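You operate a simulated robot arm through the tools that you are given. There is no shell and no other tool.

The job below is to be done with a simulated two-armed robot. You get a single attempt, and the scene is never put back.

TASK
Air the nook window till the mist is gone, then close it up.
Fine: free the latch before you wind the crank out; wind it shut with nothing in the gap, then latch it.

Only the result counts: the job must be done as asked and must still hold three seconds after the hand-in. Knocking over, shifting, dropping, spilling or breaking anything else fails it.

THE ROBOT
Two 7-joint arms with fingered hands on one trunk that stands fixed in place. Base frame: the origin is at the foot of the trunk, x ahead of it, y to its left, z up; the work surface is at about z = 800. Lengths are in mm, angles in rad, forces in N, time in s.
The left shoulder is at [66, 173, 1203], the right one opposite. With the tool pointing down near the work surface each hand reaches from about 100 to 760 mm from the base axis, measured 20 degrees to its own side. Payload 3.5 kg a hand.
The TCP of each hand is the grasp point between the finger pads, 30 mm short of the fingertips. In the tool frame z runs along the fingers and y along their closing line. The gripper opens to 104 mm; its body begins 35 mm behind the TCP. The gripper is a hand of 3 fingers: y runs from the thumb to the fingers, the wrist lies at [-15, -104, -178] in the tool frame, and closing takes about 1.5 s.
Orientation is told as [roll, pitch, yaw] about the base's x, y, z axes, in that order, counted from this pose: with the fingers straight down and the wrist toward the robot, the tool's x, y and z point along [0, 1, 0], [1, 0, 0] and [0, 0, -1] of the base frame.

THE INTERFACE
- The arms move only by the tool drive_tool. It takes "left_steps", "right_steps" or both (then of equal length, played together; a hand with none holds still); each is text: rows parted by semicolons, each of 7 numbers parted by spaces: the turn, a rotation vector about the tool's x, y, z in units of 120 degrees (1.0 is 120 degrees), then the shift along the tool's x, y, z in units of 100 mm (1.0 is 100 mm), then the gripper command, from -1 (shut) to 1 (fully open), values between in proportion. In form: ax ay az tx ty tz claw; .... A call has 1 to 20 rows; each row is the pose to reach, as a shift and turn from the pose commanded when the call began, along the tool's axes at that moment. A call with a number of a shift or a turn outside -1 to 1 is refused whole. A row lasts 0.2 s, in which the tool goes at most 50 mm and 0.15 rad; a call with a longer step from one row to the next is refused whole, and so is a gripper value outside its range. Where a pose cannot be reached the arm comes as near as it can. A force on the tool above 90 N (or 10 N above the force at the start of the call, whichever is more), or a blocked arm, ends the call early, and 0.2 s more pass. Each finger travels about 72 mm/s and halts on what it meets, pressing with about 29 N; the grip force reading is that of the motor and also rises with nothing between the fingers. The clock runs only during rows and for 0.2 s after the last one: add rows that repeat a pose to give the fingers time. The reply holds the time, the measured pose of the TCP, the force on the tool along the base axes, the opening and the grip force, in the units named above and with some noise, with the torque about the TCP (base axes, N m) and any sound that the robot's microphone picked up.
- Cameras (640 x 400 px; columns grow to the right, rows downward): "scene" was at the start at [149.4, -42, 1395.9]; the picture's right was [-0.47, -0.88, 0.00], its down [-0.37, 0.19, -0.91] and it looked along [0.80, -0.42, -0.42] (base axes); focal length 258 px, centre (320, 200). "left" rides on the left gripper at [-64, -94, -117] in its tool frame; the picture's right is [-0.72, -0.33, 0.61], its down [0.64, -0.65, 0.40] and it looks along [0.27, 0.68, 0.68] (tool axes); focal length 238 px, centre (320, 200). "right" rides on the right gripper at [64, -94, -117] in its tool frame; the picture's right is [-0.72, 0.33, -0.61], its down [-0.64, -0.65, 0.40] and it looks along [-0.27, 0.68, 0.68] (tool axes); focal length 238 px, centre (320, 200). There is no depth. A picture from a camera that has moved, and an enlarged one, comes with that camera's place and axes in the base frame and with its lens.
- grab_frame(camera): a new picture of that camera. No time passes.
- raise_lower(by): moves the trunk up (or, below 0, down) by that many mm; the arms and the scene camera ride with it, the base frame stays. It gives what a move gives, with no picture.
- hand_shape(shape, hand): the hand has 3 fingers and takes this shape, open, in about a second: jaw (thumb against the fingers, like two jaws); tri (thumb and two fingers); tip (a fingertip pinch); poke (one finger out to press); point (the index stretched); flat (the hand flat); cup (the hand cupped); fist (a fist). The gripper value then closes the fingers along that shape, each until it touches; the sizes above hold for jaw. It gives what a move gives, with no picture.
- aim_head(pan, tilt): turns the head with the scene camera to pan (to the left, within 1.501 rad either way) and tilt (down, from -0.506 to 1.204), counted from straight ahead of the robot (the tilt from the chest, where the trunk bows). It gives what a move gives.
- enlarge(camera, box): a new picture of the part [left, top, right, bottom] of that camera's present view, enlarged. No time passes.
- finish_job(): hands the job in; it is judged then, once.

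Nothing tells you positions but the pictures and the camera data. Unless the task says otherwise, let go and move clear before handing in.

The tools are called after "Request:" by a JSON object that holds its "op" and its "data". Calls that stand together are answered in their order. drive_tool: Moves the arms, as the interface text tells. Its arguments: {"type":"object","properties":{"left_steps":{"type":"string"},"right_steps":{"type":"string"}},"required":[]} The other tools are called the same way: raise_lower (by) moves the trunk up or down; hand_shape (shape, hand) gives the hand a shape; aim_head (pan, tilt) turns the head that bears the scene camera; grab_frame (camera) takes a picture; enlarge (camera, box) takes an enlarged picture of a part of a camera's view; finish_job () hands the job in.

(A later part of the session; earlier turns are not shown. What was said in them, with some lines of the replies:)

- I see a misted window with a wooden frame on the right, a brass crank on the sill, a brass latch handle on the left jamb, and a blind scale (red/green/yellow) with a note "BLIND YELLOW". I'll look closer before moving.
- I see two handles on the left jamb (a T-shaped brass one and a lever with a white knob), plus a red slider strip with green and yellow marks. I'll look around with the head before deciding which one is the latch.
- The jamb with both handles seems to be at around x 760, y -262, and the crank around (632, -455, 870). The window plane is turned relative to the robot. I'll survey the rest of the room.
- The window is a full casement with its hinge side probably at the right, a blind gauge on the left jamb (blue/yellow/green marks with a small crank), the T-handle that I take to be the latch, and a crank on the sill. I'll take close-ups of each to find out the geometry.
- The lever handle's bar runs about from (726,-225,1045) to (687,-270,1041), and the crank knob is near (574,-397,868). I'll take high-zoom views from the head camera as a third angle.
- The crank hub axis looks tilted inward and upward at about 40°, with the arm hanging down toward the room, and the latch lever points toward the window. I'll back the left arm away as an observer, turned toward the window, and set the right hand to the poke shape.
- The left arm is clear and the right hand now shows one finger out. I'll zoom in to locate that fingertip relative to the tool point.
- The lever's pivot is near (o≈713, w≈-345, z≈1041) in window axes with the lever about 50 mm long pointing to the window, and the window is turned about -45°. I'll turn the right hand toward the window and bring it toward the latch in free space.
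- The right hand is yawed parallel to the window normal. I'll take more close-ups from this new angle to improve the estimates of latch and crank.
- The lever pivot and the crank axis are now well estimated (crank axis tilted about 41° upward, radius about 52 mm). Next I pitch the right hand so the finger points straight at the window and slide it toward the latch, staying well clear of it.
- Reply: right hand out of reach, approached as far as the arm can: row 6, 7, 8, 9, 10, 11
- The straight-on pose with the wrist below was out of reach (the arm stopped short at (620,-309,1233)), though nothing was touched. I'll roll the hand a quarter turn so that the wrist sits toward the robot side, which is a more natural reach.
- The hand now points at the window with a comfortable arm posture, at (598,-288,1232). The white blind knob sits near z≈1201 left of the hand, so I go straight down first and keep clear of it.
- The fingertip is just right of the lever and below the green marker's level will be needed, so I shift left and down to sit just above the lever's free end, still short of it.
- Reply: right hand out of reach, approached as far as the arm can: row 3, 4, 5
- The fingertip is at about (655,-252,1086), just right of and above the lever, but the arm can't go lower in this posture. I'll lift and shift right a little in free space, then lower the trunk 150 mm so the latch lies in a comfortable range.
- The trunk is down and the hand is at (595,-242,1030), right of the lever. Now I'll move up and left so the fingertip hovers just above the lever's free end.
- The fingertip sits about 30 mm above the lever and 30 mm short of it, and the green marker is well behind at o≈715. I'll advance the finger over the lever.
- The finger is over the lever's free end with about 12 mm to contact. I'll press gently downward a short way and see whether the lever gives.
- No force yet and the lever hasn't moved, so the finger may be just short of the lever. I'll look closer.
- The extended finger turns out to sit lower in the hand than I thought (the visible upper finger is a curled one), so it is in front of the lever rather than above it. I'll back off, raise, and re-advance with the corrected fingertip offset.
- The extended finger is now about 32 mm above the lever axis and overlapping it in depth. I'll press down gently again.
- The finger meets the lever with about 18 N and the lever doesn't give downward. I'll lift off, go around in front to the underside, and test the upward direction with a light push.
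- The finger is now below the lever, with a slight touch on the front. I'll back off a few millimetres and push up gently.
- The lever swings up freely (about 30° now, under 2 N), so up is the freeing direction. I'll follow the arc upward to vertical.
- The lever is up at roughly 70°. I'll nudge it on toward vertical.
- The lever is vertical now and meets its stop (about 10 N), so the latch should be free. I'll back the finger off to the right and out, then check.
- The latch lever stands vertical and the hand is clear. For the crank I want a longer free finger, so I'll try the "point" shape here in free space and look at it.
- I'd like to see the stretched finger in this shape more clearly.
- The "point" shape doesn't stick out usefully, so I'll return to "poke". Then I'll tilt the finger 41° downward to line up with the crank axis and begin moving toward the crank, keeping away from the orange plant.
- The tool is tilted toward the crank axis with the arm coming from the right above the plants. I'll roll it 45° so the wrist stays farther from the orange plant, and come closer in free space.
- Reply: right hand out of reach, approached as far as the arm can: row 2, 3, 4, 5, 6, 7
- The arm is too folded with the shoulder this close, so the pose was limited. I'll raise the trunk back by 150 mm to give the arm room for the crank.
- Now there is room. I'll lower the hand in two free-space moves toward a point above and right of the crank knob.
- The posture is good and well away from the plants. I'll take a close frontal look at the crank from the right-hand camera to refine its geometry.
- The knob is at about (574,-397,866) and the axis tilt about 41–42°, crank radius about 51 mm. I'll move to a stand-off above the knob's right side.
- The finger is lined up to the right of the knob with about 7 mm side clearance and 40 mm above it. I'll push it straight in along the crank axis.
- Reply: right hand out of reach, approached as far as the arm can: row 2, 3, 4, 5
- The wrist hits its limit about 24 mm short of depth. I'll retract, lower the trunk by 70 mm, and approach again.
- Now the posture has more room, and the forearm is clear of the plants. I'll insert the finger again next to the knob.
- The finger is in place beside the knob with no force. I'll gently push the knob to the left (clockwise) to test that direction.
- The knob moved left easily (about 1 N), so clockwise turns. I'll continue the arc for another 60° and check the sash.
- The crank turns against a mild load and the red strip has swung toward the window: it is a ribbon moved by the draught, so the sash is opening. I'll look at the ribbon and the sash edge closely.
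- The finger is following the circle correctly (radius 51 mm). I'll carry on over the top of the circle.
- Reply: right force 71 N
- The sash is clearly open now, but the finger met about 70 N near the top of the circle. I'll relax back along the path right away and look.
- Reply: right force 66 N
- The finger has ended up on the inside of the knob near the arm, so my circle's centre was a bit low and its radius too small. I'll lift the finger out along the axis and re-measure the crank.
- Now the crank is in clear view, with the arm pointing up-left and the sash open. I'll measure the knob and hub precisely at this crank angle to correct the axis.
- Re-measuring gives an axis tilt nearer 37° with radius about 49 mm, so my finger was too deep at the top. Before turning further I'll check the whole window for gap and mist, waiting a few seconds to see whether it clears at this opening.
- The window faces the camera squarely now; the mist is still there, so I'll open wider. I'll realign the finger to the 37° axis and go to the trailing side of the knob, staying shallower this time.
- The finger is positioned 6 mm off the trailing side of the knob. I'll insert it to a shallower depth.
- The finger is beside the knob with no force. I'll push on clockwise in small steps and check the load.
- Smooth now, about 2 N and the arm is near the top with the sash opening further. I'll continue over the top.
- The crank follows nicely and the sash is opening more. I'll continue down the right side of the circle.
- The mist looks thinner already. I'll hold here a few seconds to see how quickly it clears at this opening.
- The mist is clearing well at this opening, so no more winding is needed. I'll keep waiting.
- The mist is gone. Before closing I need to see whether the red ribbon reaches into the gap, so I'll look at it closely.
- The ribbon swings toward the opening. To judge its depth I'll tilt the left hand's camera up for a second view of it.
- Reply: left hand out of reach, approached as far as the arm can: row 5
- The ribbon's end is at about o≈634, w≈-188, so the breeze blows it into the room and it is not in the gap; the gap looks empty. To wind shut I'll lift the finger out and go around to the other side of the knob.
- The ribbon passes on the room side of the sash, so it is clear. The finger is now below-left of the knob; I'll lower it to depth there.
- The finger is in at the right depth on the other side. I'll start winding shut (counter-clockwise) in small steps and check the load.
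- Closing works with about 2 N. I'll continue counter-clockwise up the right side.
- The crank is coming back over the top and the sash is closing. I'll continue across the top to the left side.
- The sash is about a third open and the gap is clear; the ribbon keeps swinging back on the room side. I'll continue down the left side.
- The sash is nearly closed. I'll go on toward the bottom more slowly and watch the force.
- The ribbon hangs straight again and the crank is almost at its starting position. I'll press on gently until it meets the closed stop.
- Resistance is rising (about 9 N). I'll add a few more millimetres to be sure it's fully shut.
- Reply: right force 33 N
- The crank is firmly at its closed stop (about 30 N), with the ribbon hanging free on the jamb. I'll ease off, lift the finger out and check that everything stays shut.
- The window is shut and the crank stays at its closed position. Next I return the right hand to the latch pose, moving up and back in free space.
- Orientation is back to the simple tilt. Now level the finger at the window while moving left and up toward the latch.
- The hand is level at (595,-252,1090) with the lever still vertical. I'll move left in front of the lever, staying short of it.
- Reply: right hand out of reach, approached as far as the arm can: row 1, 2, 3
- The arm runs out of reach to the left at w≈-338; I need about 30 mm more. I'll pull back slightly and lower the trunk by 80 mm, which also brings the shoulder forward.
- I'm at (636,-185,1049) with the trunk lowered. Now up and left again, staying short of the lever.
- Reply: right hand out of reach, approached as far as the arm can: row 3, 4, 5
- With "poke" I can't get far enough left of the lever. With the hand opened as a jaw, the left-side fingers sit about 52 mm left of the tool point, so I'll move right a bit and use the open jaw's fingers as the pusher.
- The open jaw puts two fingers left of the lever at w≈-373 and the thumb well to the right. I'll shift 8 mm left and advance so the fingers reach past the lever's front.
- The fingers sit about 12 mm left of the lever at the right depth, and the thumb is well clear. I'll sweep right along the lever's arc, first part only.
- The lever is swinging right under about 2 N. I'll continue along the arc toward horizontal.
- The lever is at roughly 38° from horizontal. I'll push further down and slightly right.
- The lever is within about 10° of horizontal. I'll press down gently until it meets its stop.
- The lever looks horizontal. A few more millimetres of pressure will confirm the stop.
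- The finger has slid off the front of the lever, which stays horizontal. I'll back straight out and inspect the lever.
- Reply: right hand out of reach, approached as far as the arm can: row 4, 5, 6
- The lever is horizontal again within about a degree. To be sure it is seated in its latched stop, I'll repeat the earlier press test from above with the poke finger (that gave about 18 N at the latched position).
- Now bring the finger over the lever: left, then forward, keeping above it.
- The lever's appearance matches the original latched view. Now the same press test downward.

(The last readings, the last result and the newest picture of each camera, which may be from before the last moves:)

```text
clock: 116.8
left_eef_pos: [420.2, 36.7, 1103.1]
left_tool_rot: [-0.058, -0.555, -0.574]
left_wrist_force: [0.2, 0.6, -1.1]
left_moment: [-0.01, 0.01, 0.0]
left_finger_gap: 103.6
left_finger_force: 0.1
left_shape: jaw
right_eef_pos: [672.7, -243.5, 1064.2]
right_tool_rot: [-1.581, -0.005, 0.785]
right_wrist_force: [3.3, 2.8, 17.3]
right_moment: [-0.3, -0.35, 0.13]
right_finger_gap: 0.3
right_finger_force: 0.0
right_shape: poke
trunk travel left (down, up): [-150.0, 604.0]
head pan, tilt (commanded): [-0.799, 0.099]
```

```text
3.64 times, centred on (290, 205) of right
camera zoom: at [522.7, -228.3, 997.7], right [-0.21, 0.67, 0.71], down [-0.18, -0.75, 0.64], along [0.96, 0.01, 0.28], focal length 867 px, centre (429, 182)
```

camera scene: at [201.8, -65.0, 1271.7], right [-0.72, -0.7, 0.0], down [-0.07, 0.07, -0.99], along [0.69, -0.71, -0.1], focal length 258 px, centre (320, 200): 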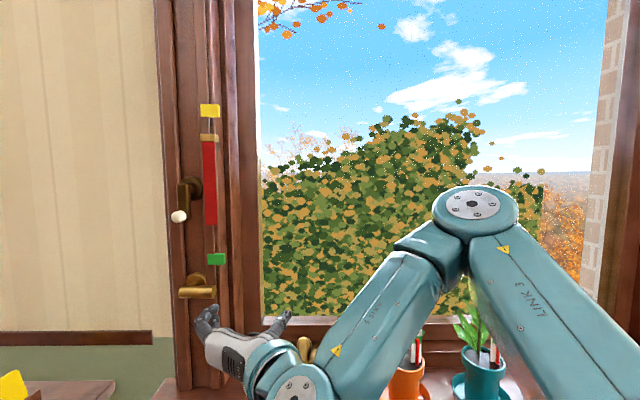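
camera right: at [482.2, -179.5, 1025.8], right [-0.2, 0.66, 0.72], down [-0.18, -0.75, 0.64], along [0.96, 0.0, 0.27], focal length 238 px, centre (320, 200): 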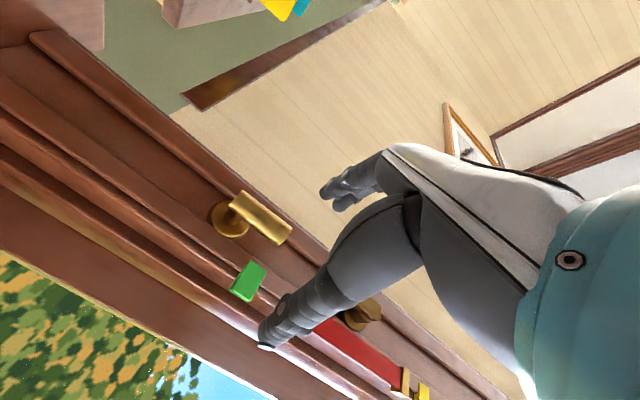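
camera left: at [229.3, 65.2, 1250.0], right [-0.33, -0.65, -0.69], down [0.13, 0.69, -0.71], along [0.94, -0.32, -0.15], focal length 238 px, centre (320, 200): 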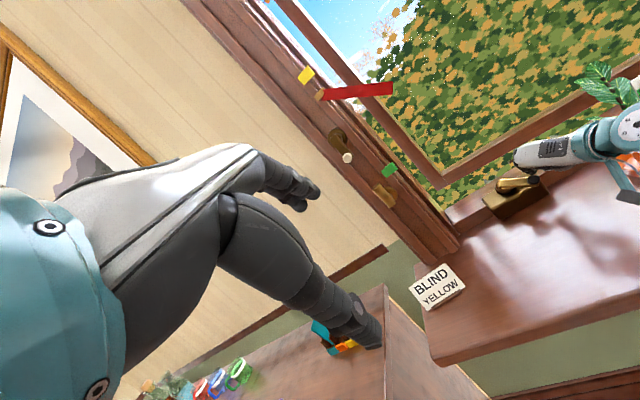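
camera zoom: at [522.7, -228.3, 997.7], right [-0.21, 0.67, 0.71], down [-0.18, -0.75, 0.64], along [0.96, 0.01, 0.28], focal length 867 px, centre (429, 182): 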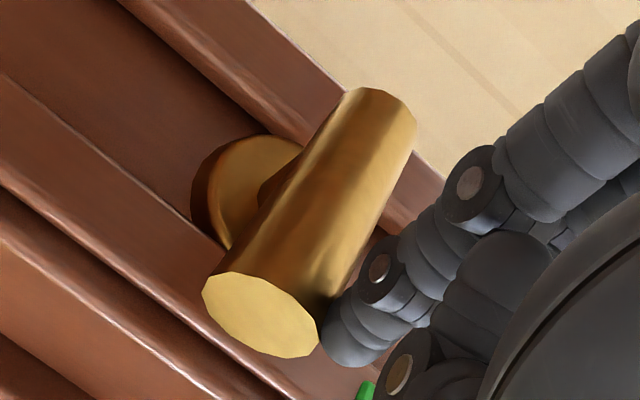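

The test reproduces the original latched state exactly (17 N at the same height). I'll lift off, back away from the window, and then compare everything with the starting pictures.

Request:
{"op": "drive_tool", "data": {"right_steps": "0 0 0 -0.15 0 0 -1; 0 0 0 -0.3 0 0 -1; 0 0 0 -0.3 0 -0.3 -1; 0 0 0 -0.3 0 -0.6 -1; 0 0 0 -0.3 -0.2 -0.8 -1; 0 0 0 -0.3 -0.4 -0.8 -1; 0 0 0 -0.3 -0.4 -0.8 -1"}}

Request:
{"op": "raise_lower", "data": {"by": 150}}

Request:
{"op": "aim_head", "data": {"pan": -0.65, "tilt": 0.45}}

Request:
{"op": "grab_frame", "data": {"camera": "scene"}}

```text
clock: 118.4
left_eef_pos: [420.5, 35.1, 1101.9]
left_tool_rot: [-0.057, -0.552, -0.573]
left_wrist_force: [-0.4, 0.1, 0.5]
left_moment: [0.02, 0.03, -0.03]
left_finger_gap: 103.9
left_finger_force: 0.0
left_shape: jaw
right_eef_pos: [588.5, -217.2, 1088.7]
right_tool_rot: [-1.571, -0.001, 0.785]
right_wrist_force: [-0.1, -0.1, 0.1]
right_moment: [0.0, -0.01, -0.01]
right_finger_gap: 0.0
right_finger_force: 0.1
right_shape: poke
trunk travel left (down, up): [-150.0, 604.0]
head pan, tilt (commanded): [-0.799, 0.099]
```

```text
clock: 120.2
left_eef_pos: [422.7, 36.0, 1250.9]
left_tool_rot: [-0.059, -0.552, -0.572]
left_wrist_force: [0.5, -0.2, -0.4]
left_moment: [0.02, -0.02, 0.01]
left_finger_gap: 103.9
left_finger_force: 0.1
left_shape: jaw
right_eef_pos: [588.2, -216.3, 1237.6]
right_tool_rot: [-1.57, -0.001, 0.786]
right_wrist_force: [0.6, 0.4, 0.2]
right_moment: [-0.02, 0.0, -0.01]
right_finger_gap: 0.1
right_finger_force: 0.1
right_shape: poke
trunk travel left (down, up): [-300.0, 454.0]
head pan, tilt (commanded): [-0.799, 0.099]
```

```text
clock: 121.0
left_eef_pos: [421.7, 36.1, 1252.6]
left_tool_rot: [-0.058, -0.554, -0.575]
left_wrist_force: [-0.4, -1.0, 0.4]
left_moment: [-0.01, 0.04, -0.01]
left_finger_gap: 103.4
left_finger_force: 0.1
left_shape: jaw
right_eef_pos: [588.1, -216.6, 1237.7]
right_tool_rot: [-1.57, -0.001, 0.786]
right_wrist_force: [0.1, -0.3, 0.1]
right_moment: [0.0, 0.01, 0.04]
right_finger_gap: 0.0
right_finger_force: 0.0
right_shape: poke
trunk travel left (down, up): [-300.0, 454.0]
head pan, tilt (commanded): [-0.649, 0.45]
```

```text
taken
camera scene: at [141.1, -54.5, 1393.9], right [-0.6, -0.8, 0.0], down [-0.35, 0.26, -0.9], along [0.72, -0.54, -0.43], focal length 258 px, centre (320, 200)
```

scene: 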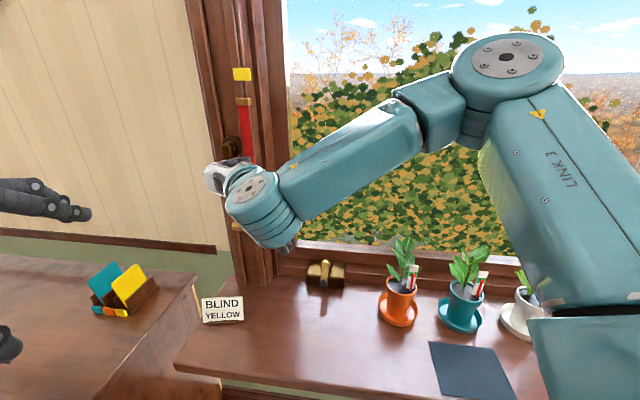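

Plants, cards and note are in their places and the glass is clear. I'll move the right arm further away so the whole window and latch can be seen.

Request:
{"op": "drive_tool", "data": {"right_steps": "0 0 0 0 -0.2 -0.1 -1; 0 0 0 0 -0.4 -0.2 -1; 0 0 0 0 -0.6 -0.3 -1; 0 0 0 0 -0.8 -0.4 -1; 0 0 0 0 -1 -0.5 -1"}}

Request:
{"op": "drive_tool", "data": {"right_steps": "0 0 0 0 -0.25 -0.1 -1; 0 0 0 0 -0.5 -0.2 -1; 0 0 0 0 -0.75 -0.3 -1; 0 0 0 0 -1 -0.4 -1"}}

Request:
{"op": "grab_frame", "data": {"camera": "scene"}}

Request:
{"op": "enlarge", "data": {"camera": "scene", "box": [200, 60, 340, 300]}}

Request:
{"op": "enlarge", "data": {"camera": "scene", "box": [280, 245, 370, 301]}}

```text
clock: 122.2
left_eef_pos: [422.1, 36.5, 1252.9]
left_tool_rot: [-0.056, -0.556, -0.574]
left_wrist_force: [0.0, 0.5, -0.1]
left_moment: [-0.04, -0.02, -0.01]
left_finger_gap: 103.7
left_finger_force: 0.1
left_shape: jaw
right_eef_pos: [492.1, -247.9, 1239.4]
right_tool_rot: [-1.57, 0.001, 0.783]
right_wrist_force: [0.1, 0.7, 0.3]
right_moment: [0.01, 0.0, -0.01]
right_finger_gap: 0.0
right_finger_force: 0.1
right_shape: poke
right hand out of reach, approached as far as the arm can: row 5
trunk travel left (down, up): [-300.0, 454.0]
head pan, tilt (commanded): [-0.649, 0.45]
```

```text
clock: 123.2
left_eef_pos: [420.1, 35.0, 1253.5]
left_tool_rot: [-0.055, -0.556, -0.575]
left_wrist_force: [-0.3, 0.3, 0.0]
left_moment: [0.03, -0.01, 0.02]
left_finger_gap: 103.7
left_finger_force: 0.0
left_shape: jaw
right_eef_pos: [479.1, -285.0, 1285.7]
right_tool_rot: [-1.572, -0.002, 0.786]
right_wrist_force: [-1.3, 0.2, -0.6]
right_moment: [-0.01, -0.01, 0.02]
right_finger_gap: 0.1
right_finger_force: 0.1
right_shape: poke
right hand out of reach, approached as far as the arm can: row 1, 2, 3, 4
trunk travel left (down, up): [-300.0, 454.0]
head pan, tilt (commanded): [-0.649, 0.45]
```

```text
taken
camera scene: at [139.0, -55.6, 1394.2], right [-0.6, -0.8, 0.0], down [-0.35, 0.26, -0.9], along [0.72, -0.54, -0.43], focal length 258 px, centre (320, 200)
```

scene: 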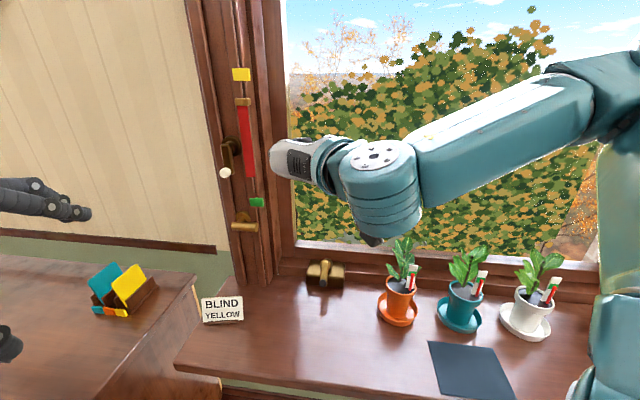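

```text
1.67 times, centred on (270, 180) of scene
camera zoom: at [139.0, -55.6, 1394.2], right [-0.6, -0.8, 0.0], down [-0.35, 0.26, -0.9], along [0.72, -0.54, -0.43], focal length 431 px, centre (403, 233)
```

zoom: 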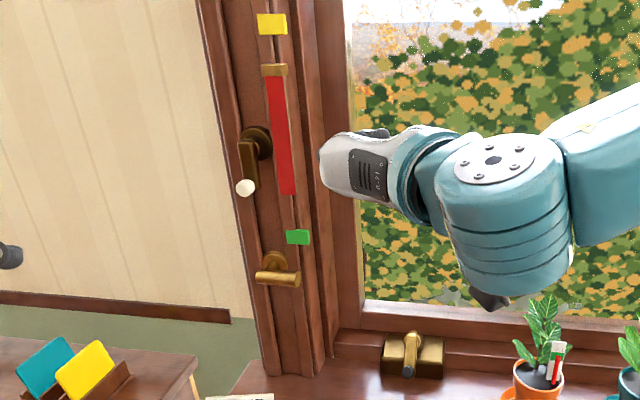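

```text
7.11 times, centred on (325, 273) of scene
camera zoom: at [139.0, -55.6, 1394.2], right [-0.6, -0.8, 0.0], down [-0.35, 0.26, -0.9], along [0.72, -0.54, -0.43], focal length 1837 px, centre (284, -319)
```

zoom: 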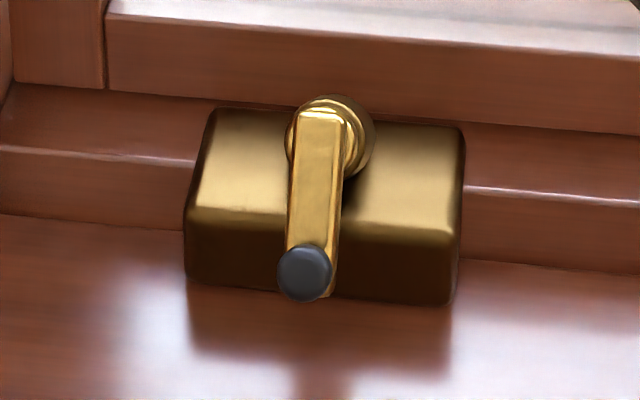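

Crank, sash, latch lever, ribbon and plants all match the starting picture, and the glass is clear. I'll hold still for a moment to confirm that nothing moves before handing in.

Request:
{"op": "drive_tool", "data": {"right_steps": "0 0 0 0 0 0 -1; 0 0 0 0 0 0 -1; 0 0 0 0 0 0 -1; 0 0 0 0 0 0 -1; 0 0 0 0 0 0 -1; 0 0 0 0 0 0 -1; 0 0 0 0 0 0 -1; 0 0 0 0 0 0 -1"}}

Request:
{"op": "aim_head", "data": {"pan": -0.9, "tilt": 0.15}}

Request:
{"op": "grab_frame", "data": {"camera": "scene"}}

```text
clock: 125.0
left_eef_pos: [421.3, 35.7, 1252.5]
left_tool_rot: [-0.057, -0.554, -0.574]
left_wrist_force: [0.2, -0.1, -0.4]
left_moment: [0.02, 0.01, 0.0]
left_finger_gap: 103.8
left_finger_force: 0.1
left_shape: jaw
right_eef_pos: [481.4, -283.0, 1282.3]
right_tool_rot: [-1.571, -0.002, 0.786]
right_wrist_force: [0.2, 0.4, 0.1]
right_moment: [0.01, -0.01, -0.02]
right_finger_gap: 0.1
right_finger_force: 0.1
right_shape: poke
trunk travel left (down, up): [-300.0, 454.0]
head pan, tilt (commanded): [-0.649, 0.45]
```

```text
clock: 125.8
left_eef_pos: [421.1, 35.6, 1253.6]
left_tool_rot: [-0.058, -0.553, -0.574]
left_wrist_force: [0.1, -0.7, -0.3]
left_moment: [-0.01, 0.01, -0.01]
left_finger_gap: 103.8
left_finger_force: 0.0
left_shape: jaw
right_eef_pos: [481.0, -283.9, 1283.8]
right_tool_rot: [-1.57, 0.0, 0.783]
right_wrist_force: [-0.1, 0.3, -0.1]
right_moment: [-0.02, -0.03, -0.01]
right_finger_gap: 0.1
right_finger_force: 0.1
right_shape: poke
trunk travel left (down, up): [-300.0, 454.0]
head pan, tilt (commanded): [-0.901, 0.15]
```

```text
taken
camera scene: at [125.5, -71.5, 1421.7], right [-0.78, -0.62, 0.0], down [-0.09, 0.12, -0.99], along [0.61, -0.77, -0.15], focal length 258 px, centre (320, 200)
```

scene: 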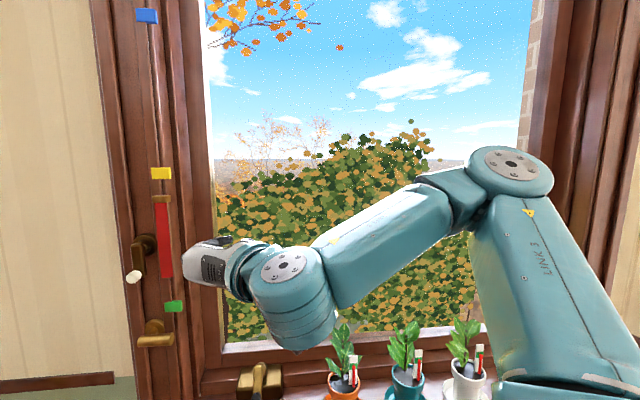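

The pane is clear of mist. The sash is shut with the crank back at its stop, the latch lever is horizontal, the ribbon hangs free, and both hands are clear of everything. I'm handing in now.

Request:
{"op": "finish_job", "data": {}}

```text
The job is handed in.
```

The nook window has been aired until the mist was gone, and it is now wound shut and latched. I've handed the job in and don't have the verdict yet.

- **Latch:** I freed it first by turning the lever up. After closing I turned it back down and pressed on it. It stopped at the same height and force as before I started.
- **Airing:** I wound the crank out most of one turn. The glass cleared within about ten seconds of reaching that opening.
- **Closing:** I wound the crank back until it hit its stop, with nothing in the gap. While the window was open, the draught blew the red ribbon into the room. It hung straight again before the sash was fully shut.
- **Rough moment:** While opening, the finger caught on the crank knob and pushed with about 70 N for a moment. I backed off and re-measured, and the crank turned easily after that.
- **Left alone:** I left the blind and its "BLIND YELLOW" note as they were, since you didn't ask for them. In the final picture, the plants, note and cards were where they started.
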